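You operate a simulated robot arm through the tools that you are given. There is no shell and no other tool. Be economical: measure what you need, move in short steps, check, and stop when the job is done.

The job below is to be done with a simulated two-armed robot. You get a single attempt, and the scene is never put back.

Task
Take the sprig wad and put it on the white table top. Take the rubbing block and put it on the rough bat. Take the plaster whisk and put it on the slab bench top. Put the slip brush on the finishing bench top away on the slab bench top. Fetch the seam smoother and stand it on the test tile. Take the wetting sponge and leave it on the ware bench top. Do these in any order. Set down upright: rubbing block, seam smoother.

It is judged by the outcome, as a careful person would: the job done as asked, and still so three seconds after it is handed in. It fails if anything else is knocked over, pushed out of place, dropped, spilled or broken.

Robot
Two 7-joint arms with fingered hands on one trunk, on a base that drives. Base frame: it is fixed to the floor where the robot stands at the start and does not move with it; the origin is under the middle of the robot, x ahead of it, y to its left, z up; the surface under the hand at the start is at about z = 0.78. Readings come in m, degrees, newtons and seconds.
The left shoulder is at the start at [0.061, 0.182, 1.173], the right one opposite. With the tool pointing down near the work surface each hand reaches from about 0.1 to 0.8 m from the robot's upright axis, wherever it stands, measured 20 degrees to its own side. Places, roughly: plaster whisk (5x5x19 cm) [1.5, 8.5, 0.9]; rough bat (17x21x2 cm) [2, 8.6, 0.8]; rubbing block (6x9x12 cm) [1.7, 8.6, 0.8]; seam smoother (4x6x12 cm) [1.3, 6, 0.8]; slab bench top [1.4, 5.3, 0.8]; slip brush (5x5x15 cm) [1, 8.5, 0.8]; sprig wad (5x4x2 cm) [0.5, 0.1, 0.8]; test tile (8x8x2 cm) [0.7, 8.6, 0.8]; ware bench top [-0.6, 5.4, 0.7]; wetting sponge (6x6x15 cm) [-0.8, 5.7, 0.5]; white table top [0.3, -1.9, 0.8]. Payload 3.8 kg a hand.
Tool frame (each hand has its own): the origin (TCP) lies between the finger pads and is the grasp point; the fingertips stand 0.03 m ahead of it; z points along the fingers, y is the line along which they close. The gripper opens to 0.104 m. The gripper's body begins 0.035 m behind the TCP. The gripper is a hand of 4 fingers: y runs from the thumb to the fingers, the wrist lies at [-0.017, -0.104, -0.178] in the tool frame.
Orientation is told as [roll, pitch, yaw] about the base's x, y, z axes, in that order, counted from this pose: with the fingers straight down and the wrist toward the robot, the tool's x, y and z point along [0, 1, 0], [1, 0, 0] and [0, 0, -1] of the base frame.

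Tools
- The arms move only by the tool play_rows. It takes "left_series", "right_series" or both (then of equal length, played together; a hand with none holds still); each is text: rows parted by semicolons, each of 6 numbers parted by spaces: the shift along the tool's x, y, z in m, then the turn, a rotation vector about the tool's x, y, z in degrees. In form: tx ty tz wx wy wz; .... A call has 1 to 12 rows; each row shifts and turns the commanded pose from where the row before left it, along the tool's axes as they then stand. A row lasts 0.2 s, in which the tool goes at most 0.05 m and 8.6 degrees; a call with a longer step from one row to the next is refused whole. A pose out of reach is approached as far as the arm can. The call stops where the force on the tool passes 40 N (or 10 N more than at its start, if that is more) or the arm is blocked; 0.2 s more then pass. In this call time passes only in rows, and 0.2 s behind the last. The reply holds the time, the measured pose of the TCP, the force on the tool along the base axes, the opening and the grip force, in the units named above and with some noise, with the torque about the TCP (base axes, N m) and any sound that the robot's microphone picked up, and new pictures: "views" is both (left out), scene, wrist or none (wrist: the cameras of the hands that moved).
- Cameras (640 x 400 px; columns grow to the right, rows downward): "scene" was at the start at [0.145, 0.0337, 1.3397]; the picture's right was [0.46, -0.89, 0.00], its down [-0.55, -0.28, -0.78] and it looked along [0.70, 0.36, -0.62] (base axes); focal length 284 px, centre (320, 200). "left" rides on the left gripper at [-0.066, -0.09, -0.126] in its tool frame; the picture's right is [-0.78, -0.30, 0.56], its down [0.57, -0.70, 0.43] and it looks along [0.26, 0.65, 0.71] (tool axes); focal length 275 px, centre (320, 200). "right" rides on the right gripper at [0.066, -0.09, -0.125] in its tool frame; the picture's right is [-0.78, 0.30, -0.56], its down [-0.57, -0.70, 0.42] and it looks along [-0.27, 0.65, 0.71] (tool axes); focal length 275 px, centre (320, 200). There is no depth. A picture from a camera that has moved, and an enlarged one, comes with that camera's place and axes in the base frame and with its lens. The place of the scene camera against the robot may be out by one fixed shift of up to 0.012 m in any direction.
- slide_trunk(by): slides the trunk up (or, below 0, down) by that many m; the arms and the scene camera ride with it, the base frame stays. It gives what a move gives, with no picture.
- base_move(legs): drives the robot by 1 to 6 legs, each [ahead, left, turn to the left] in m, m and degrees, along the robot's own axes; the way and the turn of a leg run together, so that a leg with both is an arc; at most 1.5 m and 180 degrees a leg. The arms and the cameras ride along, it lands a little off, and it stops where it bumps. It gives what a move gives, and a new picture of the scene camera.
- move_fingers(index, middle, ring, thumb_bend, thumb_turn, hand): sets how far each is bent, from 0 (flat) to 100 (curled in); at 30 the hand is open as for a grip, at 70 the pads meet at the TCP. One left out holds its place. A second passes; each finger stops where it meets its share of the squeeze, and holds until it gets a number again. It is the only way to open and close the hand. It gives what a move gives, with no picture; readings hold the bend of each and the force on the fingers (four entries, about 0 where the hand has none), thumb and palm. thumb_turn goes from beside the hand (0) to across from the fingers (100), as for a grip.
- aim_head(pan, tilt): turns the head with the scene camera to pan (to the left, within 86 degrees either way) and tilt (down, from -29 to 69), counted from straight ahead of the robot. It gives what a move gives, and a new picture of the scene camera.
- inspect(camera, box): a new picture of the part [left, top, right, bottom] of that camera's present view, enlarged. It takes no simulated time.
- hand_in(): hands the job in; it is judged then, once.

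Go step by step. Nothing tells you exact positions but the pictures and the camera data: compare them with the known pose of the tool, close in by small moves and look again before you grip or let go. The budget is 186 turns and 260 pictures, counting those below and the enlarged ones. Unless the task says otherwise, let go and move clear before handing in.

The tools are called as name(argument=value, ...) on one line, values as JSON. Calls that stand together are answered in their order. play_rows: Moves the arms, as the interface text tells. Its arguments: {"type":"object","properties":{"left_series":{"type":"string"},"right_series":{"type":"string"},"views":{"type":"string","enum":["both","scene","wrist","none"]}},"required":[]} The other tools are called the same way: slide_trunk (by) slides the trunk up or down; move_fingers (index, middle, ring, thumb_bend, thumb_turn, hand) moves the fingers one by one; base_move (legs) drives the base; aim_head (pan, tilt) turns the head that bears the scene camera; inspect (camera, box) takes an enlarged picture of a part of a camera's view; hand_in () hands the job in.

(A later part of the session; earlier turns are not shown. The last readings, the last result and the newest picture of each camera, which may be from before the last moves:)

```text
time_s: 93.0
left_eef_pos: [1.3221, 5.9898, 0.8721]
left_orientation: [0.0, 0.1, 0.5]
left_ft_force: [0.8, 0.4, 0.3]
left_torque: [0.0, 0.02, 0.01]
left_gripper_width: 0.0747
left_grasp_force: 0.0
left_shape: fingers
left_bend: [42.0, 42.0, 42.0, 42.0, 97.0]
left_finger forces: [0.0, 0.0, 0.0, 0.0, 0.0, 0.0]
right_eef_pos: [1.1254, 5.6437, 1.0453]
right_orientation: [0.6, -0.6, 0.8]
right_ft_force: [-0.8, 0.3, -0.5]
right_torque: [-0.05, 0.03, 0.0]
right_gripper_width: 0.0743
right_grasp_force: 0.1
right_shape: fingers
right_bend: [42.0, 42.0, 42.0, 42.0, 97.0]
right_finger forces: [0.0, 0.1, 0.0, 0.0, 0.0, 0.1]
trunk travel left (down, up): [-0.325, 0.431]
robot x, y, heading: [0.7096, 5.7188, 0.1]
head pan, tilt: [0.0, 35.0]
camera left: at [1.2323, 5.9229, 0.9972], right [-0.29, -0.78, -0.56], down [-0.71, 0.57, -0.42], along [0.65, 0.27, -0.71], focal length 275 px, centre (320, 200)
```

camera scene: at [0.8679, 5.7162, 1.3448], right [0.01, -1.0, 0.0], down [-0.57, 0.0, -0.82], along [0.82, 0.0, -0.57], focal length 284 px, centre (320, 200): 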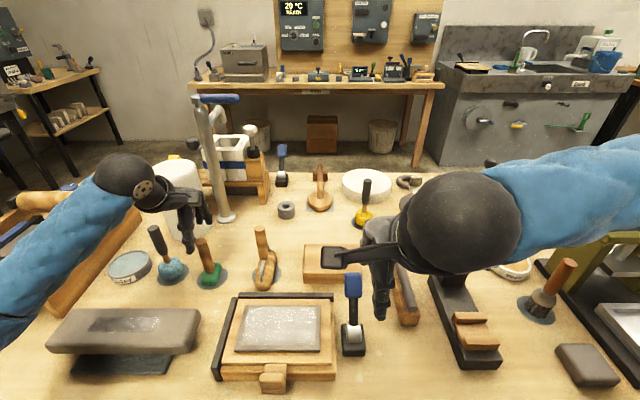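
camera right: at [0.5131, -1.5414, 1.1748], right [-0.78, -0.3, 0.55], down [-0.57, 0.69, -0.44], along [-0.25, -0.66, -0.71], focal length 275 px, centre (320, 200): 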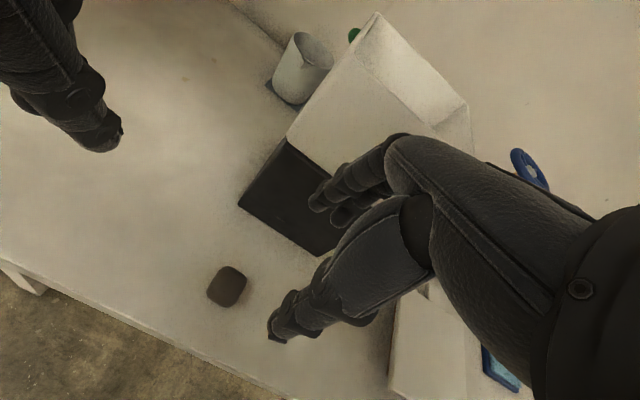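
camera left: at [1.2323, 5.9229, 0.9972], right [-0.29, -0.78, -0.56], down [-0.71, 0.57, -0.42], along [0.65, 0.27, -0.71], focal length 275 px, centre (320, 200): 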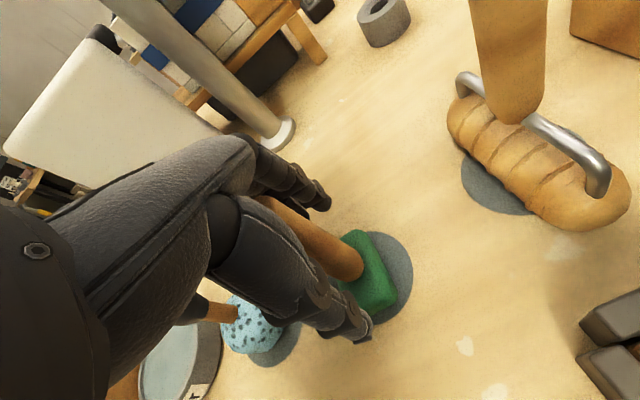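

move_fingers(hand="left", index=72, middle=72, ring=72, thumb_bend=72)

play_rows(left_series="0 0 -0.03 0 0 0;0 0 -0.04 0 0 0;0 0 -0.05 0 0 0;0 0 -0.05 0 0 0;0 0 -0.03 0 0 0", views="wrist")

```text
time_s: 94.0
left_eef_pos: [1.3222, 5.9879, 0.8719]
left_orientation: [0.1, 0.0, 0.3]
left_ft_force: [-0.4, -0.5, -0.5]
left_torque: [-0.02, -0.04, -0.03]
left_gripper_width: 0.0198
left_grasp_force: 9.8
left_shape: fingers
left_bend: [62.0, 71.0, 72.0, 64.0, 96.0]
left_finger forces: [8.0, 2.1, 0.0, 0.0, 10.2, 0.0]
right_eef_pos: [1.1251, 5.6445, 1.0455]
right_orientation: [0.5, -0.6, 0.7]
right_ft_force: [1.0, 0.1, -0.2]
right_torque: [-0.02, 0.03, 0.03]
right_gripper_width: 0.074
right_grasp_force: 0.0
right_shape: fingers
right_bend: [42.0, 42.0, 42.0, 42.0, 97.0]
right_finger forces: [0.0, 0.1, 0.0, 0.0, 0.1, 0.1]
trunk travel left (down, up): [-0.325, 0.431]
robot x, y, heading: [0.7088, 5.7217, 0.5]
head pan, tilt: [0.0, 35.0]
```

```text
time_s: 95.2
left_eef_pos: [1.3229, 5.9886, 1.0726]
left_orientation: [0.0, 0.2, 0.4]
left_ft_force: [-0.6, 0.2, -1.9]
left_torque: [-0.01, 0.03, 0.0]
left_gripper_width: 0.0199
left_grasp_force: 9.8
left_shape: fingers
left_bend: [62.0, 71.0, 72.0, 64.0, 96.0]
left_finger forces: [8.0, 2.1, 0.0, 0.0, 10.1, 0.1]
right_eef_pos: [1.1262, 5.6437, 1.0448]
right_orientation: [0.6, -0.6, 0.8]
right_ft_force: [0.2, 0.0, -0.3]
right_torque: [-0.04, 0.02, -0.01]
right_gripper_width: 0.0745
right_grasp_force: 0.1
right_shape: fingers
right_bend: [42.0, 42.0, 42.0, 42.0, 97.0]
right_finger forces: [0.1, 0.0, 0.1, 0.1, 0.1, 0.1]
trunk travel left (down, up): [-0.325, 0.431]
robot x, y, heading: [0.7106, 5.7227, 0.2]
head pan, tilt: [0.0, 35.0]
camera left: at [1.2325, 5.9227, 1.1972], right [-0.29, -0.78, -0.56], down [-0.71, 0.57, -0.42], along [0.64, 0.27, -0.72], focal length 275 px, centre (320, 200)
```

left: 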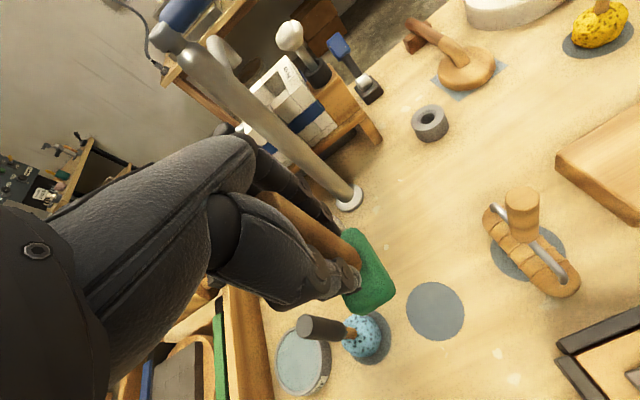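

Seam smoother is held upright. I'll back away and head for the finishing bench at y≈8.6.

play_rows(left_series="0 -0.045 0 0 0 0;0 -0.045 0 0 0 0;0 -0.045 0 0 0 0;0 -0.045 0 0 0 0", views="none")

base_move(legs=[[-0.38, 0, 0], [0, 0, 90], [1.3, 0, 0]])

```text
time_s: 96.2
left_eef_pos: [1.1406, 5.9878, 1.0729]
left_orientation: [0.0, 0.0, 0.4]
left_ft_force: [0.0, 0.2, -1.3]
left_torque: [0.0, -0.01, -0.01]
left_gripper_width: 0.0195
left_grasp_force: 9.9
left_shape: fingers
left_bend: [62.0, 71.0, 72.0, 64.0, 96.0]
left_finger forces: [7.9, 2.6, 0.1, 0.0, 9.9, 0.0]
right_eef_pos: [1.125, 5.6439, 1.0457]
right_orientation: [0.7, -0.7, 0.8]
right_ft_force: [-1.0, 0.2, 0.9]
right_torque: [0.01, -0.01, -0.01]
right_gripper_width: 0.0738
right_grasp_force: 0.1
right_shape: fingers
right_bend: [42.0, 42.0, 42.0, 42.0, 97.0]
right_finger forces: [0.1, 0.0, 0.0, 0.0, 0.0, 0.1]
trunk travel left (down, up): [-0.325, 0.431]
robot x, y, heading: [0.7096, 5.7223, 0.2]
head pan, tilt: [0.0, 35.0]
```

```text
time_s: 108.5
left_eef_pos: [0.0497, 7.4404, 1.0716]
left_orientation: [0.0, 0.2, 90.9]
left_ft_force: [-0.3, -0.1, -1.9]
left_torque: [0.02, 0.01, 0.02]
left_gripper_width: 0.0199
left_grasp_force: 9.5
left_shape: fingers
left_bend: [62.0, 71.0, 72.0, 64.0, 96.0]
left_finger forces: [7.4, 2.6, 0.0, 0.0, 9.2, 0.1]
right_eef_pos: [0.392, 7.4275, 1.0452]
right_orientation: [0.6, -0.6, 91.3]
right_ft_force: [-0.2, -0.5, 0.3]
right_torque: [0.0, -0.01, -0.03]
right_gripper_width: 0.0742
right_grasp_force: 0.1
right_shape: fingers
right_bend: [42.0, 42.0, 42.0, 42.0, 97.0]
right_finger forces: [0.0, 0.0, 0.0, 0.1, 0.1, 0.1]
trunk travel left (down, up): [-0.325, 0.431]
robot x, y, heading: [0.3201, 7.0125, 90.9]
head pan, tilt: [0.0, 35.0]
camera scene: at [0.3219, 7.1583, 1.3448], right [1.0, 0.01, 0.0], down [0.01, -0.57, -0.82], along [-0.01, 0.82, -0.57], focal length 284 px, centre (320, 200)
```

scene: 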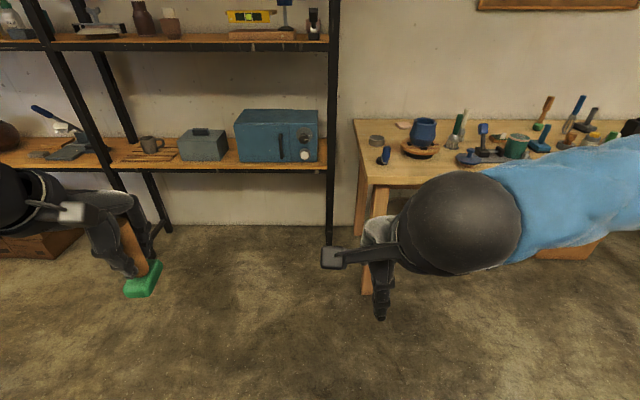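

The finishing bench is at right (front edge y≈8.07, left end x≈0.5). I'll move across in front of it and view it.

base_move(legs=[[0, -0.55, 0], [0.3, 0, 0]])

play_rows(right_series="-0.045 -0.03 0 0 0 0;-0.045 -0.03 0 0 0 0;-0.045 -0.03 0 0 0 0;-0.045 -0.03 0 0 0 0;-0.045 0 0 0 0 0", views="none")

aim_head(pan=-15, tilt=25)

```text
time_s: 113.3
left_eef_pos: [0.5987, 7.7528, 1.0728]
left_orientation: [0.1, 0.1, 90.8]
left_ft_force: [0.5, 0.1, -1.3]
left_torque: [0.03, 0.0, -0.01]
left_gripper_width: 0.0194
left_grasp_force: 9.2
left_shape: fingers
left_bend: [62.0, 71.0, 72.0, 64.0, 96.0]
left_finger forces: [7.6, 2.6, 0.1, 0.0, 9.2, 0.1]
right_eef_pos: [0.9431, 7.7387, 1.044]
right_orientation: [0.6, -0.6, 91.0]
right_ft_force: [-0.3, -0.5, -0.3]
right_torque: [-0.02, 0.04, 0.01]
right_gripper_width: 0.0744
right_grasp_force: 0.0
right_shape: fingers
right_bend: [42.0, 42.0, 42.0, 42.0, 97.0]
right_finger forces: [0.0, 0.0, 0.1, 0.1, 0.0, 0.1]
trunk travel left (down, up): [-0.325, 0.431]
robot x, y, heading: [0.8679, 7.3186, 90.5]
head pan, tilt: [0.0, 35.0]
camera scene: at [0.871, 7.4699, 1.3446], right [1.0, 0.01, 0.0], down [0.01, -0.57, -0.82], along [-0.01, 0.82, -0.57], focal length 284 px, centre (320, 200)
```

scene: 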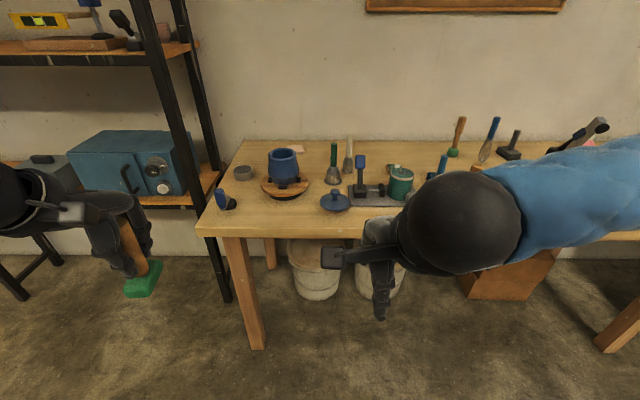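

```text
refused: row 1 steps farther than a row can; nothing moved
```

```text
time_s: 114.1
left_eef_pos: [0.5981, 7.7512, 1.0715]
left_orientation: [0.0, 0.1, 90.6]
left_ft_force: [0.1, -0.8, -2.8]
left_torque: [-0.03, -0.01, 0.01]
left_gripper_width: 0.0194
left_grasp_force: 9.7
left_shape: fingers
left_bend: [62.0, 71.0, 72.0, 64.0, 96.0]
left_finger forces: [7.4, 2.7, 0.1, 0.0, 9.2, 0.0]
right_eef_pos: [0.9423, 7.7387, 1.0451]
right_orientation: [0.6, -0.5, 91.0]
right_ft_force: [0.3, -0.2, -0.4]
right_torque: [0.0, -0.03, -0.02]
right_gripper_width: 0.074
right_grasp_force: 0.1
right_shape: fingers
right_bend: [42.0, 42.0, 42.0, 42.0, 97.0]
right_finger forces: [0.0, 0.0, 0.0, 0.0, 0.0, 0.0]
trunk travel left (down, up): [-0.325, 0.431]
robot x, y, heading: [0.8634, 7.3231, 90.9]
head pan, tilt: [-15.0, 25.0]
camera scene: at [0.8948, 7.47, 1.3605], right [0.97, -0.25, 0.0], down [-0.1, -0.41, -0.91], along [0.22, 0.88, -0.42], focal length 284 px, centre (320, 200)
```

scene: 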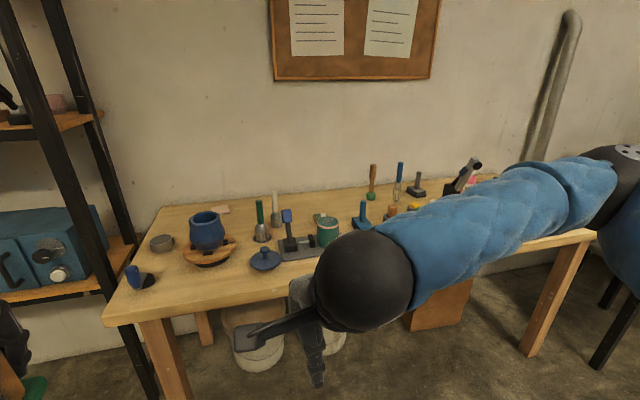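

The right forearm blocks the view; I'll swing it out to the right and look again.

play_rows(right_series="-0.045 -0.015 0 0 0 0;-0.045 -0.015 0 0 0 0;-0.045 -0.015 0 0 0 0;-0.045 -0.015 0 0 0 0;-0.045 -0.015 0 0 0 0;-0.045 0 0 0 0 0;-0.045 0 0 0 0 0", views="none")

aim_head(pan=-20, tilt=28)

```text
time_s: 115.7
left_eef_pos: [0.5982, 7.7505, 1.0739]
left_orientation: [0.0, 0.1, 90.6]
left_ft_force: [1.3, -0.2, -1.4]
left_torque: [0.02, 0.05, -0.01]
left_gripper_width: 0.0191
left_grasp_force: 9.8
left_shape: fingers
left_bend: [62.0, 71.0, 72.0, 64.0, 96.0]
left_finger forces: [7.4, 2.7, 0.0, 0.0, 9.3, 0.1]
right_eef_pos: [1.2539, 7.7286, 1.0556]
right_orientation: [0.7, -0.7, 91.2]
right_ft_force: [1.0, -0.8, -0.6]
right_torque: [0.01, 0.0, 0.01]
right_gripper_width: 0.0741
right_grasp_force: 0.1
right_shape: fingers
right_bend: [42.0, 42.0, 42.0, 42.0, 97.0]
right_finger forces: [0.1, 0.1, 0.0, 0.0, 0.0, 0.0]
right hand out of reach, approached as far as the arm can: row 2, 3, 4, 5
trunk travel left (down, up): [-0.325, 0.431]
robot x, y, heading: [0.8663, 7.3214, 90.5]
head pan, tilt: [-15.0, 25.0]
```

```text
time_s: 116.4
left_eef_pos: [0.5993, 7.7511, 1.0726]
left_orientation: [-0.1, 0.1, 90.6]
left_ft_force: [0.2, 0.5, -1.2]
left_torque: [0.03, 0.01, 0.0]
left_gripper_width: 0.0194
left_grasp_force: 10.2
left_shape: fingers
left_bend: [62.0, 71.0, 72.0, 64.0, 96.0]
left_finger forces: [7.4, 2.7, 0.0, 0.1, 9.3, 0.0]
right_eef_pos: [1.2527, 7.7288, 1.0542]
right_orientation: [0.6, -0.5, 91.1]
right_ft_force: [0.4, 0.8, -0.1]
right_torque: [-0.05, -0.01, 0.01]
right_gripper_width: 0.0745
right_grasp_force: 0.1
right_shape: fingers
right_bend: [42.0, 42.0, 42.0, 42.0, 97.0]
right_finger forces: [0.0, 0.0, 0.0, 0.0, 0.0, 0.0]
trunk travel left (down, up): [-0.325, 0.431]
robot x, y, heading: [0.8661, 7.3252, 90.5]
head pan, tilt: [-20.0, 28.0]
camera scene: at [0.9023, 7.4667, 1.3558], right [0.94, -0.33, 0.0], down [-0.16, -0.44, -0.88], along [0.29, 0.83, -0.47], focal length 284 px, centre (320, 200)
```

scene: 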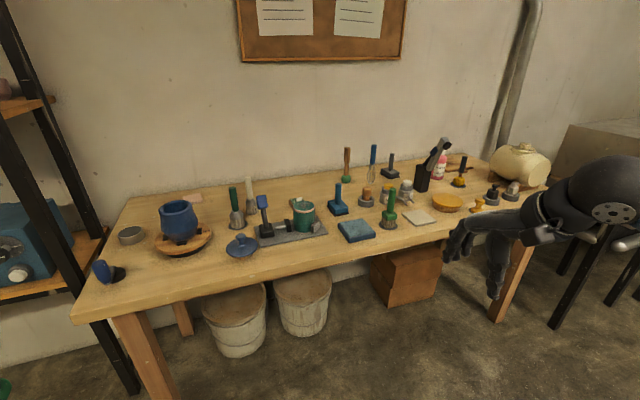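

I've matched the items to pixels; zooming to confirm the test tile, brush, whisk, block and bat.

inspect(camera="scene", box=[90, 140, 330, 290])

inspect(camera="scene", box=[320, 120, 520, 245])

```text
2.67 times, centred on (210, 215) of scene
camera zoom: at [0.9023, 7.4667, 1.3558], right [0.94, -0.33, 0.0], down [-0.16, -0.44, -0.88], along [0.29, 0.83, -0.47], focal length 758 px, centre (613, 160)
```

zoom: 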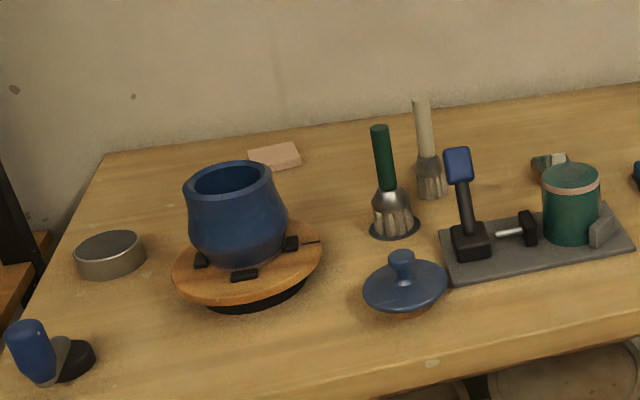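

```text
3.20 times, centred on (420, 182) of scene
camera zoom: at [0.9023, 7.4667, 1.3558], right [0.94, -0.33, 0.0], down [-0.16, -0.44, -0.88], along [0.29, 0.83, -0.47], focal length 910 px, centre (0, 256)
```

zoom: 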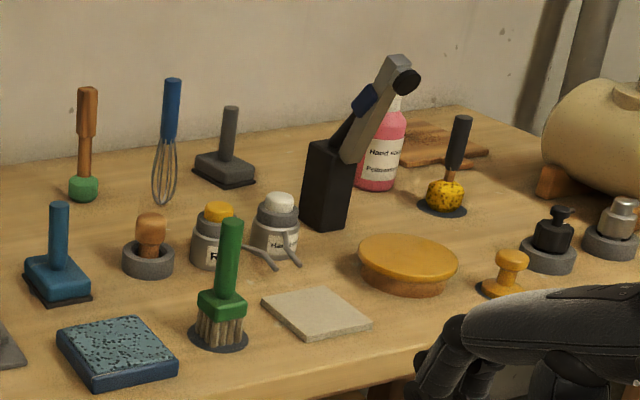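

Identified: test tile (pinkish) ≈(0.749, 8.633) behind the blue pot, slip brush (pale) ≈(0.97, 8.50), whisk with blue handle, rubbing block (dark, with handle), and rough bat behind the pink bottle. I'll creep up with a slight right turn to bring the left hand toward the tile.

base_move(legs=[[0, 0, -20], [0.336, 0.246, 0]])

aim_head(pan=25, tilt=35)

```text
time_s: 120.0
left_eef_pos: [0.6415, 8.2195, 1.0729]
left_orientation: [-0.1, 0.3, 70.7]
left_ft_force: [-0.6, 0.7, -1.7]
left_torque: [0.01, 0.01, -0.01]
left_gripper_width: 0.0192
left_grasp_force: 8.9
left_shape: fingers
left_bend: [62.0, 71.0, 72.0, 64.0, 96.0]
left_finger forces: [7.4, 2.8, 0.1, 0.1, 9.0, 0.1]
right_eef_pos: [1.2488, 7.9745, 1.0551]
right_orientation: [0.6, -0.6, 71.1]
right_ft_force: [-0.4, 1.1, 0.4]
right_torque: [0.02, 0.01, -0.05]
right_gripper_width: 0.0742
right_grasp_force: 0.0
right_shape: fingers
right_bend: [42.0, 42.0, 42.0, 42.0, 97.0]
right_finger forces: [0.0, 0.1, 0.1, 0.1, 0.0, 0.1]
trunk travel left (down, up): [-0.325, 0.431]
robot x, y, heading: [0.7515, 7.7223, 70.3]
head pan, tilt: [-20.0, 28.0]
camera scene: at [0.8311, 7.8497, 1.3557], right [0.77, -0.63, 0.0], down [-0.3, -0.36, -0.88], along [0.56, 0.68, -0.47], focal length 284 px, centre (320, 200)
```

scene: 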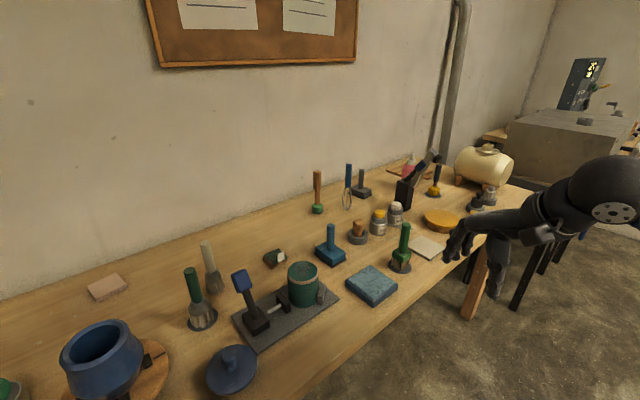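

```text
time_s: 121.1
left_eef_pos: [0.6413, 8.219, 1.0729]
left_orientation: [0.0, 0.1, 70.7]
left_ft_force: [0.3, 0.3, -1.0]
left_torque: [0.03, 0.01, 0.0]
left_gripper_width: 0.0191
left_grasp_force: 10.1
left_shape: fingers
left_bend: [62.0, 71.0, 72.0, 64.0, 96.0]
left_finger forces: [7.5, 2.7, 0.0, 0.0, 9.0, 0.1]
right_eef_pos: [1.2484, 7.9735, 1.0561]
right_orientation: [0.8, -0.6, 71.1]
right_ft_force: [0.3, -0.6, 0.2]
right_torque: [0.02, 0.01, -0.01]
right_gripper_width: 0.0743
right_grasp_force: 0.0
right_shape: fingers
right_bend: [42.0, 42.0, 42.0, 42.0, 97.0]
right_finger forces: [0.0, 0.0, 0.1, 0.0, 0.1, 0.0]
trunk travel left (down, up): [-0.325, 0.431]
robot x, y, heading: [0.7468, 7.7211, 70.5]
head pan, tilt: [25.0, 35.0]
camera scene: at [0.7649, 7.8658, 1.3448], right [1.0, 0.1, 0.0], down [0.06, -0.57, -0.82], along [-0.08, 0.82, -0.57], focal length 284 px, centre (320, 200)
```

scene: 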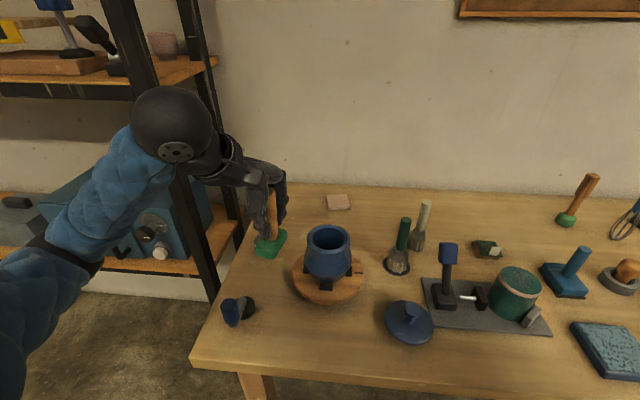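

The tile is at ≈(0.751, 8.635); bench edge y≈8.10. I'll creep in 0.1 m toward the bench, then extend the arm over the pot.

play_rows(left_series="0 0 -0.03 0 0 0", views="none")

base_move(legs=[[0.103, 0.038, 0]])

play_rows(left_series="0 0.045 0 0 0 0;0 0.045 0 0 0 0;0 0.045 0 0 0 0;0 0.045 0 0 0 0;0 0.045 0 0 0 0;0 0.03 0 0 0 0;0 0.03 0 0 0 0", views="both")

```text
time_s: 121.5
left_eef_pos: [0.6432, 8.218, 1.1024]
left_orientation: [0.0, 0.2, 70.7]
left_ft_force: [-0.2, 0.1, -0.4]
left_torque: [0.01, 0.03, 0.04]
left_gripper_width: 0.0192
left_grasp_force: 9.1
left_shape: fingers
left_bend: [62.0, 71.0, 72.0, 64.0, 96.0]
left_finger forces: [7.3, 2.8, 0.0, 0.0, 9.3, 0.1]
right_eef_pos: [1.2491, 7.9733, 1.0551]
right_orientation: [0.7, -0.7, 71.0]
right_ft_force: [-0.7, 0.2, 0.3]
right_torque: [0.06, 0.02, 0.01]
right_gripper_width: 0.0742
right_grasp_force: 0.0
right_shape: fingers
right_bend: [42.0, 42.0, 42.0, 42.0, 97.0]
right_finger forces: [0.0, 0.0, 0.0, 0.0, 0.0, 0.1]
trunk travel left (down, up): [-0.325, 0.431]
robot x, y, heading: [0.7473, 7.7279, 70.6]
head pan, tilt: [25.0, 35.0]
```

```text
time_s: 122.7
left_eef_pos: [0.6408, 8.3305, 1.1022]
left_orientation: [0.0, 0.2, 70.7]
left_ft_force: [0.3, 0.0, -1.8]
left_torque: [0.01, 0.01, -0.03]
left_gripper_width: 0.0193
left_grasp_force: 9.9
left_shape: fingers
left_bend: [62.0, 71.0, 72.0, 64.0, 96.0]
left_finger forces: [7.4, 2.8, 0.1, 0.0, 9.1, 0.1]
right_eef_pos: [1.2475, 8.0835, 1.0545]
right_orientation: [0.6, -0.5, 71.1]
right_ft_force: [0.5, 1.1, -1.1]
right_torque: [-0.05, 0.0, 0.0]
right_gripper_width: 0.0744
right_grasp_force: 0.0
right_shape: fingers
right_bend: [42.0, 42.0, 42.0, 42.0, 97.0]
right_finger forces: [0.0, 0.1, 0.0, 0.1, 0.0, 0.0]
trunk travel left (down, up): [-0.325, 0.431]
robot x, y, heading: [0.7457, 7.8353, 70.5]
head pan, tilt: [25.0, 35.0]
camera scene: at [0.7634, 7.9775, 1.3446], right [1.0, 0.1, 0.0], down [0.06, -0.57, -0.82], along [-0.08, 0.81, -0.58], focal length 284 px, centre (320, 200)
```

scene: 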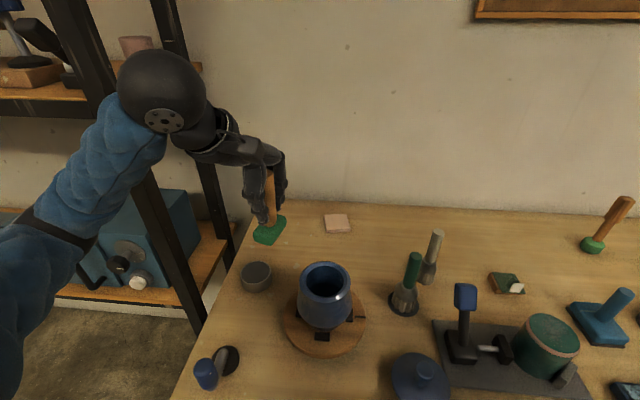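

```text
time_s: 124.3
left_eef_pos: [0.7336, 8.598, 1.1021]
left_orientation: [0.2, 0.2, 70.7]
left_ft_force: [0.0, 0.9, -1.1]
left_torque: [-0.03, -0.04, 0.0]
left_gripper_width: 0.0193
left_grasp_force: 9.4
left_shape: fingers
left_bend: [62.0, 71.0, 72.0, 64.0, 96.0]
left_finger forces: [7.3, 3.1, 0.1, 0.0, 8.9, 0.0]
right_eef_pos: [1.2479, 8.0835, 1.0564]
right_orientation: [0.7, -0.6, 71.0]
right_ft_force: [0.3, 0.6, 0.2]
right_torque: [0.0, -0.02, -0.02]
right_gripper_width: 0.0743
right_grasp_force: 0.1
right_shape: fingers
right_bend: [42.0, 42.0, 42.0, 42.0, 97.0]
right_finger forces: [0.0, 0.0, 0.1, 0.0, 0.0, 0.1]
trunk travel left (down, up): [-0.325, 0.431]
robot x, y, heading: [0.7465, 7.8357, 70.6]
head pan, tilt: [25.0, 35.0]
camera scene: at [0.7643, 7.9759, 1.3447], right [1.0, 0.1, 0.0], down [0.06, -0.57, -0.82], along [-0.08, 0.81, -0.57], focal length 284 px, centre (320, 200)
camera left: at [0.7664, 8.4925, 1.227], right [0.63, -0.54, -0.56], down [-0.77, -0.47, -0.42], along [-0.04, 0.7, -0.72], focal length 275 px, centre (320, 200)
```

scene: 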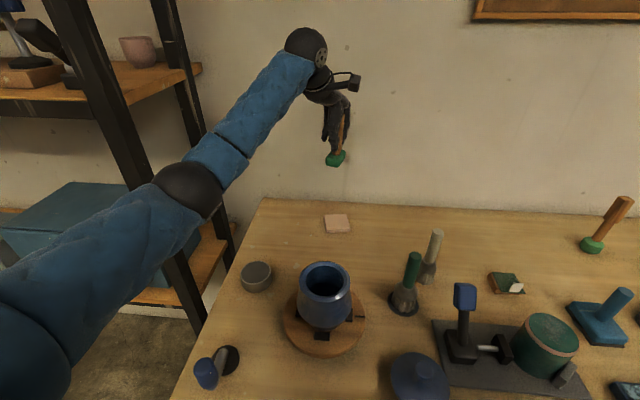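
left: 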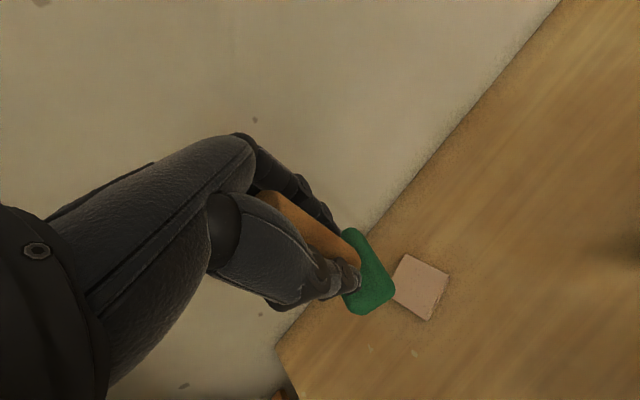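

Arm reaches fine. Tile centre ≈(0.747, 8.634); I'll nudge forward and lower to just above it.

play_rows(left_series="-0.003 0.033 0 0 0 0;0 0 0.04 0 0 0;0 0 0.04 0 0 0;0 0 0.04 0 0 0;0 0 0.04 0 0 0;0 0 0.02 0 0 0", views="both")

```text
time_s: 125.7
left_eef_pos: [0.747, 8.6288, 0.9204]
left_orientation: [0.0, 0.1, 70.7]
left_ft_force: [-1.1, -0.1, -1.3]
left_torque: [0.02, -0.04, 0.0]
left_gripper_width: 0.0192
left_grasp_force: 9.8
left_shape: fingers
left_bend: [62.0, 71.0, 72.0, 64.0, 96.0]
left_finger forces: [7.2, 3.1, 0.0, 0.1, 8.8, 0.0]
right_eef_pos: [1.2483, 8.084, 1.0547]
right_orientation: [0.6, -0.5, 71.1]
right_ft_force: [0.2, 0.4, 0.5]
right_torque: [-0.01, 0.01, -0.01]
right_gripper_width: 0.0742
right_grasp_force: 0.0
right_shape: fingers
right_bend: [42.0, 42.0, 42.0, 42.0, 97.0]
right_finger forces: [0.0, 0.0, 0.1, 0.0, 0.1, 0.0]
trunk travel left (down, up): [-0.325, 0.431]
robot x, y, heading: [0.7458, 7.8327, 70.6]
head pan, tilt: [25.0, 35.0]
camera scene: at [0.7633, 7.9757, 1.3448], right [1.0, 0.1, 0.0], down [0.06, -0.57, -0.82], along [-0.08, 0.81, -0.57], focal length 284 px, centre (320, 200)
camera left: at [0.7801, 8.5221, 1.0465], right [0.63, -0.54, -0.56], down [-0.77, -0.47, -0.42], along [-0.04, 0.7, -0.71], focal length 275 px, centre (320, 200)
```

scene: 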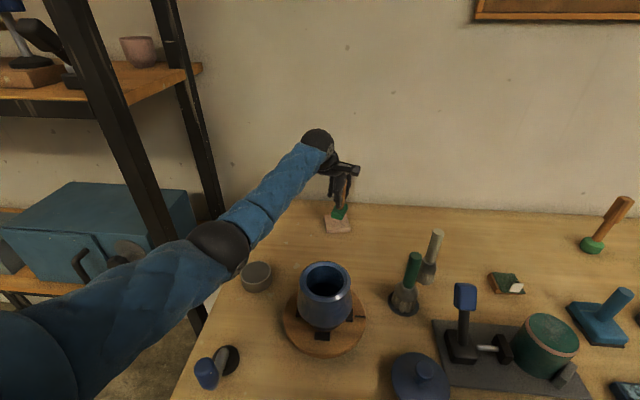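
left: 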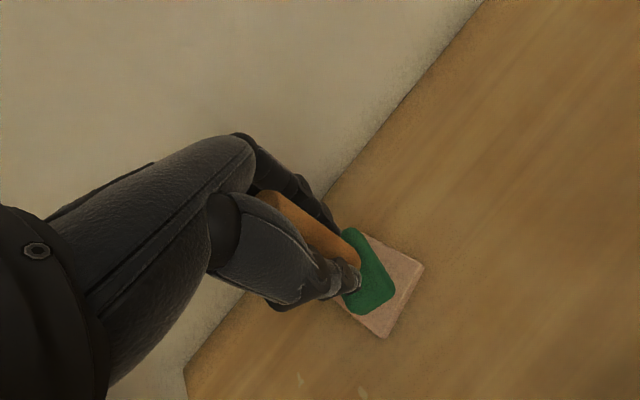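

inspect(camera="left", box=[260, 190, 460, 350])

inspect(camera="scene", box=[290, 160, 390, 240])

```text
2.50 times, centred on (360, 270) of left
camera zoom: at [0.7801, 8.5221, 1.0465], right [0.63, -0.54, -0.56], down [-0.77, -0.47, -0.42], along [-0.04, 0.7, -0.71], focal length 688 px, centre (220, 25)
```

zoom: 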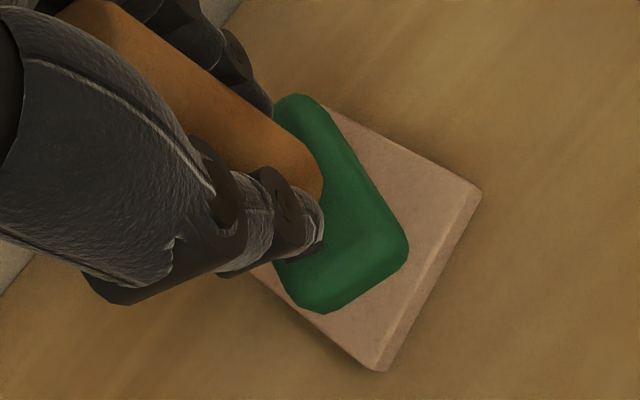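

```text
5.00 times, centred on (340, 200) of scene
camera zoom: at [0.7633, 7.9757, 1.3448], right [1.0, 0.1, 0.0], down [0.06, -0.57, -0.82], along [-0.08, 0.81, -0.57], focal length 1421 px, centre (220, 200)
```

zoom: 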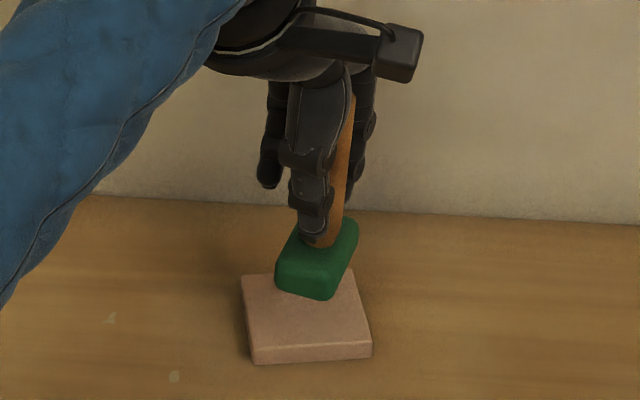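

Nearly centred; shift ~8 mm left and lower to contact.

play_rows(left_series="0.0075 -0.003 0 0 0 0;0 0 0.012 0 0 0;0 0 0.006 0 0 0;0 0 0.004 0 0 0", views="none")

inspect(camera="left", box=[260, 190, 460, 350])

inspect(camera="scene", box=[290, 160, 390, 240])

```text
time_s: 126.7
left_eef_pos: [0.7405, 8.6275, 0.8992]
left_orientation: [0.0, 0.1, 70.6]
left_ft_force: [0.5, 1.1, -1.3]
left_torque: [0.0, 0.04, 0.0]
left_gripper_width: 0.0191
left_grasp_force: 9.2
left_shape: fingers
left_bend: [62.0, 71.0, 72.0, 64.0, 96.0]
left_finger forces: [7.1, 3.0, 0.0, 0.0, 8.8, 0.0]
right_eef_pos: [1.247, 8.0834, 1.0556]
right_orientation: [0.7, -0.6, 71.1]
right_ft_force: [0.3, -1.0, 0.6]
right_torque: [-0.03, 0.04, -0.01]
right_gripper_width: 0.0741
right_grasp_force: 0.1
right_shape: fingers
right_bend: [42.0, 42.0, 42.0, 42.0, 97.0]
right_finger forces: [0.1, 0.1, 0.1, 0.0, 0.1, 0.0]
trunk travel left (down, up): [-0.325, 0.431]
robot x, y, heading: [0.7455, 7.835, 70.5]
head pan, tilt: [25.0, 35.0]
```

```text
2.50 times, centred on (360, 270) of left
camera zoom: at [0.7722, 8.521, 1.0247], right [0.63, -0.54, -0.56], down [-0.77, -0.47, -0.42], along [-0.04, 0.7, -0.72], focal length 688 px, centre (220, 25)
```

zoom: 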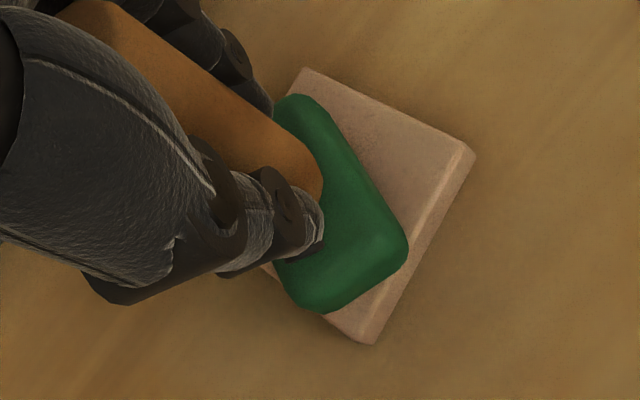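

```text
5.00 times, centred on (340, 200) of scene
camera zoom: at [0.7636, 7.9757, 1.3448], right [1.0, 0.1, 0.0], down [0.06, -0.57, -0.82], along [-0.08, 0.81, -0.57], focal length 1421 px, centre (220, 200)
```

zoom: 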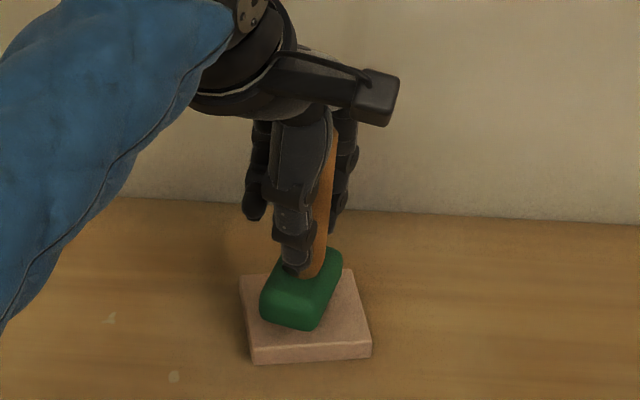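

Slightly too far back; correct by (+4, -11) mm and lower further.

play_rows(left_series="-0.0074 -0.009 0 0 0 0;0 0 0.004 0 0 0;0 0 0.003 0 0 0", views="none")

inspect(camera="left", box=[260, 190, 460, 350])

inspect(camera="scene", box=[290, 160, 390, 240])

```text
time_s: 127.5
left_eef_pos: [0.7438, 8.6162, 0.8934]
left_orientation: [0.0, 0.3, 70.7]
left_ft_force: [0.7, 0.1, -2.0]
left_torque: [0.02, -0.03, 0.02]
left_gripper_width: 0.0191
left_grasp_force: 9.8
left_shape: fingers
left_bend: [62.0, 71.0, 72.0, 64.0, 96.0]
left_finger forces: [7.2, 3.1, 0.1, 0.0, 8.8, 0.0]
right_eef_pos: [1.2466, 8.0838, 1.0555]
right_orientation: [0.7, -0.6, 71.0]
right_ft_force: [-0.1, 0.6, -0.3]
right_torque: [-0.02, 0.0, 0.01]
right_gripper_width: 0.0741
right_grasp_force: 0.2
right_shape: fingers
right_bend: [42.0, 42.0, 42.0, 42.0, 97.0]
right_finger forces: [0.1, 0.0, 0.1, 0.0, 0.0, 0.1]
trunk travel left (down, up): [-0.325, 0.431]
robot x, y, heading: [0.745, 7.8338, 70.5]
head pan, tilt: [25.0, 35.0]
```

```text
2.50 times, centred on (360, 270) of left
camera zoom: at [0.7765, 8.51, 1.018], right [0.63, -0.54, -0.56], down [-0.77, -0.47, -0.42], along [-0.04, 0.7, -0.72], focal length 688 px, centre (220, 25)
```

zoom: 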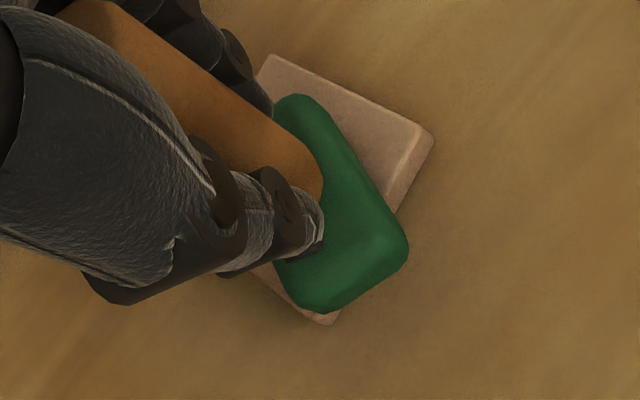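

```text
5.00 times, centred on (340, 200) of scene
camera zoom: at [0.7635, 7.9756, 1.3448], right [1.0, 0.1, 0.0], down [0.06, -0.57, -0.82], along [-0.08, 0.81, -0.57], focal length 1421 px, centre (220, 200)
```

zoom: 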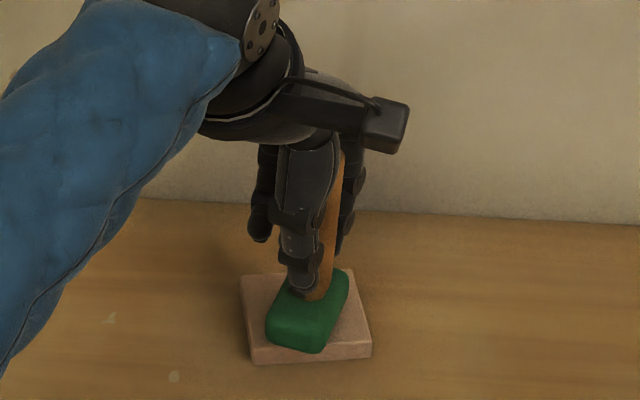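

By combining both views the base centre should sit ~10 mm further back. Correct and lower to contact.

play_rows(left_series="0.0033 0.0095 0 0 0 0;0 0 0.003 0 0 0;0 0 0.003 0 0 0;0 0 0.003 0 0 0", views="none")

inspect(camera="scene", box=[290, 160, 390, 240])

```text
time_s: 128.5
left_eef_pos: [0.7433, 8.626, 0.8851]
left_orientation: [0.0, 0.0, 70.6]
left_ft_force: [-1.6, 0.5, 0.9]
left_torque: [0.0, 0.02, -0.01]
left_gripper_width: 0.0191
left_grasp_force: 10.2
left_shape: fingers
left_bend: [62.0, 71.0, 72.0, 64.0, 96.0]
left_finger forces: [7.6, 3.6, 0.0, 0.0, 9.0, 0.0]
right_eef_pos: [1.247, 8.083, 1.0559]
right_orientation: [0.7, -0.6, 71.1]
right_ft_force: [-0.3, -1.5, 0.4]
right_torque: [-0.01, -0.01, -0.02]
right_gripper_width: 0.0745
right_grasp_force: 0.0
right_shape: fingers
right_bend: [42.0, 42.0, 42.0, 42.0, 97.0]
right_finger forces: [0.0, 0.0, 0.1, 0.0, 0.1, 0.1]
trunk travel left (down, up): [-0.325, 0.431]
robot x, y, heading: [0.7469, 7.8318, 70.7]
head pan, tilt: [25.0, 35.0]
```

```text
5.00 times, centred on (340, 200) of scene
camera zoom: at [0.7634, 7.9752, 1.3449], right [1.0, 0.1, 0.0], down [0.06, -0.57, -0.82], along [-0.08, 0.82, -0.57], focal length 1421 px, centre (220, 200)
```

zoom: 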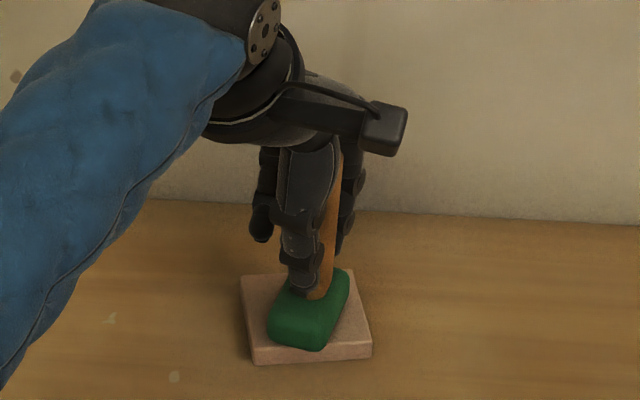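

Light contact. The base sits very near the tile's front edge, so lift a hair, shift 7 mm back and set down.

play_rows(left_series="0 0 -0.006 0 0 0;0.0023 0.0066 0 0 0 0;0 0 0.004 0 0 0;0 0 0.002 0 0 0", views="none")

inspect(camera="scene", box=[305, 180, 375, 236])

inspect(camera="left", box=[260, 190, 460, 350])

```text
time_s: 129.5
left_eef_pos: [0.7442, 8.6329, 0.8861]
left_orientation: [0.1, 0.0, 70.6]
left_ft_force: [-0.1, 0.1, 1.0]
left_torque: [-0.01, 0.01, 0.0]
left_gripper_width: 0.019
left_grasp_force: 9.8
left_shape: fingers
left_bend: [62.0, 71.0, 72.0, 64.0, 96.0]
left_finger forces: [7.7, 3.4, 0.1, 0.0, 9.0, 0.1]
right_eef_pos: [1.2474, 8.0833, 1.0556]
right_orientation: [0.7, -0.6, 71.0]
right_ft_force: [0.2, -0.1, 0.2]
right_torque: [0.01, 0.0, -0.02]
right_gripper_width: 0.0742
right_grasp_force: 0.1
right_shape: fingers
right_bend: [42.0, 42.0, 42.0, 42.0, 97.0]
right_finger forces: [0.1, 0.0, 0.0, 0.0, 0.0, 0.1]
trunk travel left (down, up): [-0.325, 0.431]
robot x, y, heading: [0.7476, 7.8318, 70.7]
head pan, tilt: [25.0, 35.0]
```

```text
7.14 times, centred on (340, 208) of scene
camera zoom: at [0.7635, 7.9754, 1.3449], right [1.0, 0.1, 0.0], down [0.06, -0.57, -0.82], along [-0.08, 0.82, -0.57], focal length 2031 px, centre (177, 143)
```

zoom: 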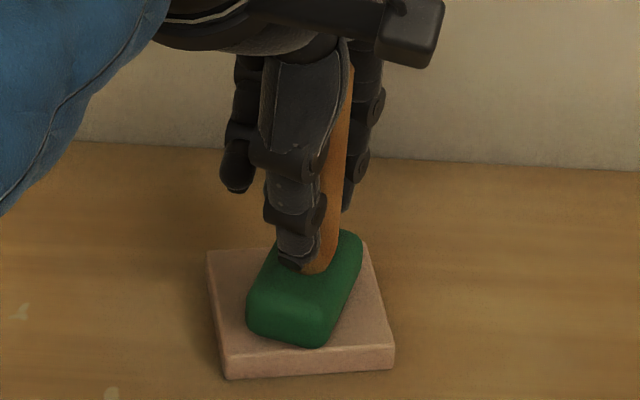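

```text
2.50 times, centred on (360, 270) of left
camera zoom: at [0.7764, 8.5271, 1.0103], right [0.63, -0.54, -0.56], down [-0.77, -0.47, -0.42], along [-0.04, 0.7, -0.71], focal length 688 px, centre (220, 25)
```

zoom: 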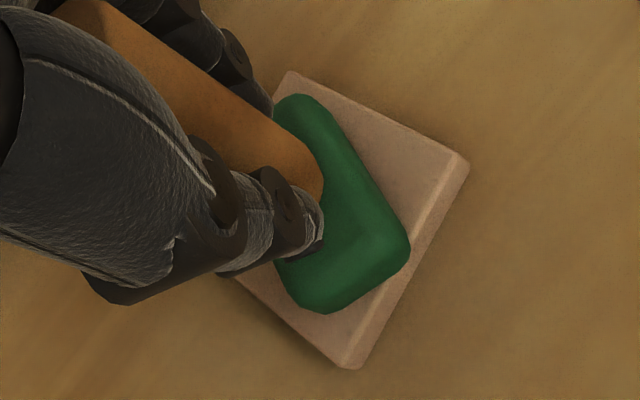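

Well placed within the tile. Open and rise straight up.

move_fingers(hand="left", index=46, middle=46, ring=46, thumb_bend=46)

play_rows(left_series="0 0 -0.02 0 0 0;0 0 -0.03 0 0 0;0 0 -0.04 0 0 0;0 0 -0.04 0 0 0;0 0 -0.04 0 0 0;0 0 -0.03 0 0 0", views="scene")

inspect(camera="scene", box=[290, 160, 390, 240])

```text
time_s: 130.5
left_eef_pos: [0.7432, 8.6324, 0.8839]
left_orientation: [0.0, 0.2, 70.7]
left_ft_force: [0.4, 0.3, 0.2]
left_torque: [-0.03, 0.01, -0.02]
left_gripper_width: 0.0635
left_grasp_force: 0.0
left_shape: fingers
left_bend: [46.0, 46.0, 46.0, 46.0, 97.0]
left_finger forces: [0.1, 0.0, 0.0, 0.0, 0.0, 0.0]
right_eef_pos: [1.2473, 8.0838, 1.0553]
right_orientation: [0.7, -0.6, 71.1]
right_ft_force: [0.4, -0.3, 0.0]
right_torque: [0.02, -0.01, 0.04]
right_gripper_width: 0.0738
right_grasp_force: 0.0
right_shape: fingers
right_bend: [42.0, 42.0, 42.0, 42.0, 97.0]
right_finger forces: [0.0, 0.0, 0.0, 0.1, 0.0, 0.0]
trunk travel left (down, up): [-0.325, 0.431]
robot x, y, heading: [0.7482, 7.8314, 70.9]
head pan, tilt: [25.0, 35.0]
```

```text
time_s: 131.9
left_eef_pos: [0.743, 8.6335, 1.0843]
left_orientation: [0.0, 0.1, 70.7]
left_ft_force: [1.0, 0.1, 0.2]
left_torque: [-0.03, 0.01, 0.0]
left_gripper_width: 0.0639
left_grasp_force: 0.0
left_shape: fingers
left_bend: [46.0, 46.0, 46.0, 46.0, 97.0]
left_finger forces: [0.0, 0.0, 0.0, 0.1, 0.0, 0.0]
right_eef_pos: [1.2457, 8.0831, 1.0557]
right_orientation: [0.6, -0.6, 71.1]
right_ft_force: [-0.7, -0.9, 0.5]
right_torque: [0.0, 0.0, 0.0]
right_gripper_width: 0.0742
right_grasp_force: 0.2
right_shape: fingers
right_bend: [42.0, 42.0, 42.0, 42.0, 97.0]
right_finger forces: [0.1, 0.1, 0.0, 0.0, 0.1, 0.0]
trunk travel left (down, up): [-0.325, 0.431]
robot x, y, heading: [0.7448, 7.8337, 70.7]
head pan, tilt: [25.0, 35.0]
camera scene: at [0.7636, 7.9751, 1.3449], right [1.0, 0.1, 0.0], down [0.06, -0.57, -0.82], along [-0.08, 0.82, -0.57], focal length 284 px, centre (320, 200)
```

scene: 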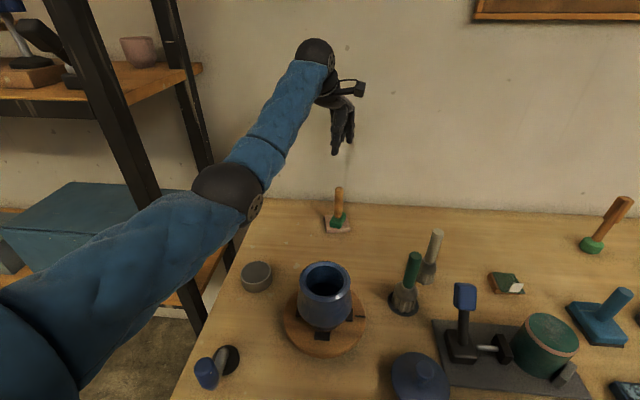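

```text
5.00 times, centred on (340, 200) of scene
camera zoom: at [0.7636, 7.9751, 1.3449], right [1.0, 0.1, 0.0], down [0.06, -0.57, -0.82], along [-0.08, 0.82, -0.57], focal length 1421 px, centre (220, 200)
```

zoom: 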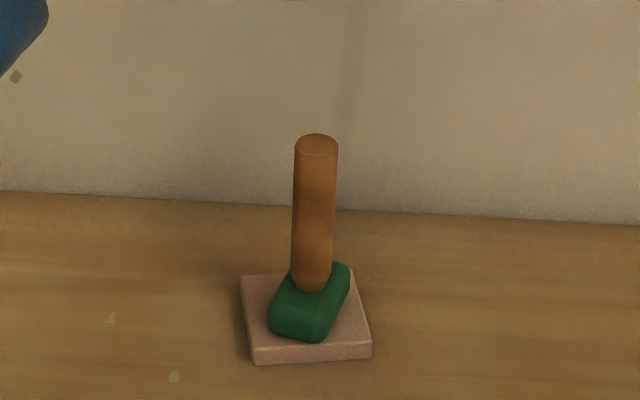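

The seam smoother stands on the tile. Next is the slip brush at ≈(0.98, 8.473), taken with the left hand: I'll move above it.

play_rows(left_series="-0.04 -0.0103 0 0 0 0;-0.04 -0.0103 0 0 0 0;-0.04 -0.0103 0 0 0 0;-0.04 -0.0103 0 0 0 0;-0.04 -0.0103 0 0 0 0;-0.04 -0.0103 0 0 0 0;-0.037 -0.0103 0 0 0 0", views="both")

```text
time_s: 133.5
left_eef_pos: [0.9818, 8.4724, 1.0846]
left_orientation: [0.0, 0.2, 70.6]
left_ft_force: [0.8, -0.6, -0.5]
left_torque: [-0.01, 0.01, 0.05]
left_gripper_width: 0.0637
left_grasp_force: 0.0
left_shape: fingers
left_bend: [46.0, 46.0, 46.0, 46.0, 97.0]
left_finger forces: [0.1, 0.0, 0.0, 0.1, 0.0, 0.0]
right_eef_pos: [1.2465, 8.0821, 1.0549]
right_orientation: [0.8, -0.5, 71.2]
right_ft_force: [0.9, 0.3, -0.9]
right_torque: [0.01, 0.0, -0.01]
right_gripper_width: 0.0742
right_grasp_force: 0.1
right_shape: fingers
right_bend: [42.0, 42.0, 42.0, 42.0, 97.0]
right_finger forces: [0.0, 0.1, 0.1, 0.0, 0.0, 0.0]
trunk travel left (down, up): [-0.325, 0.431]
robot x, y, heading: [0.7444, 7.8326, 70.7]
head pan, tilt: [25.0, 35.0]
camera scene: at [0.7643, 7.9749, 1.3449], right [1.0, 0.1, 0.0], down [0.06, -0.57, -0.82], along [-0.08, 0.82, -0.57], focal length 284 px, centre (320, 200)
camera left: at [1.0142, 8.3668, 1.2099], right [0.63, -0.54, -0.56], down [-0.77, -0.47, -0.42], along [-0.04, 0.7, -0.72], focal length 275 px, centre (320, 200)
```

scene: 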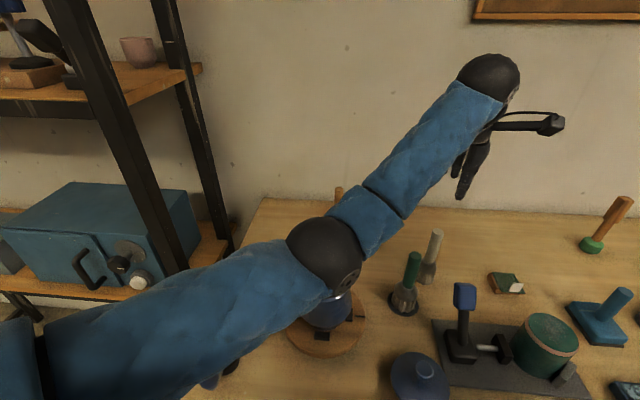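
left: 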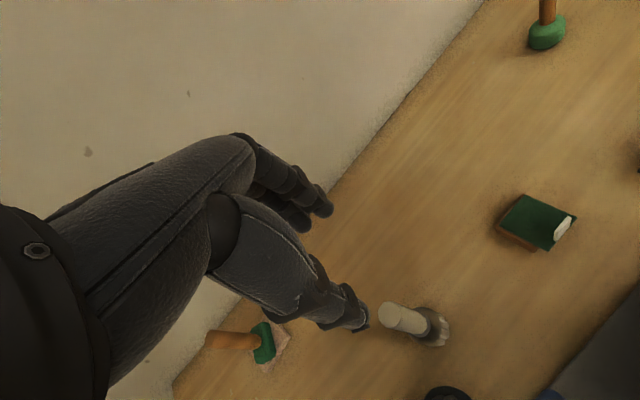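

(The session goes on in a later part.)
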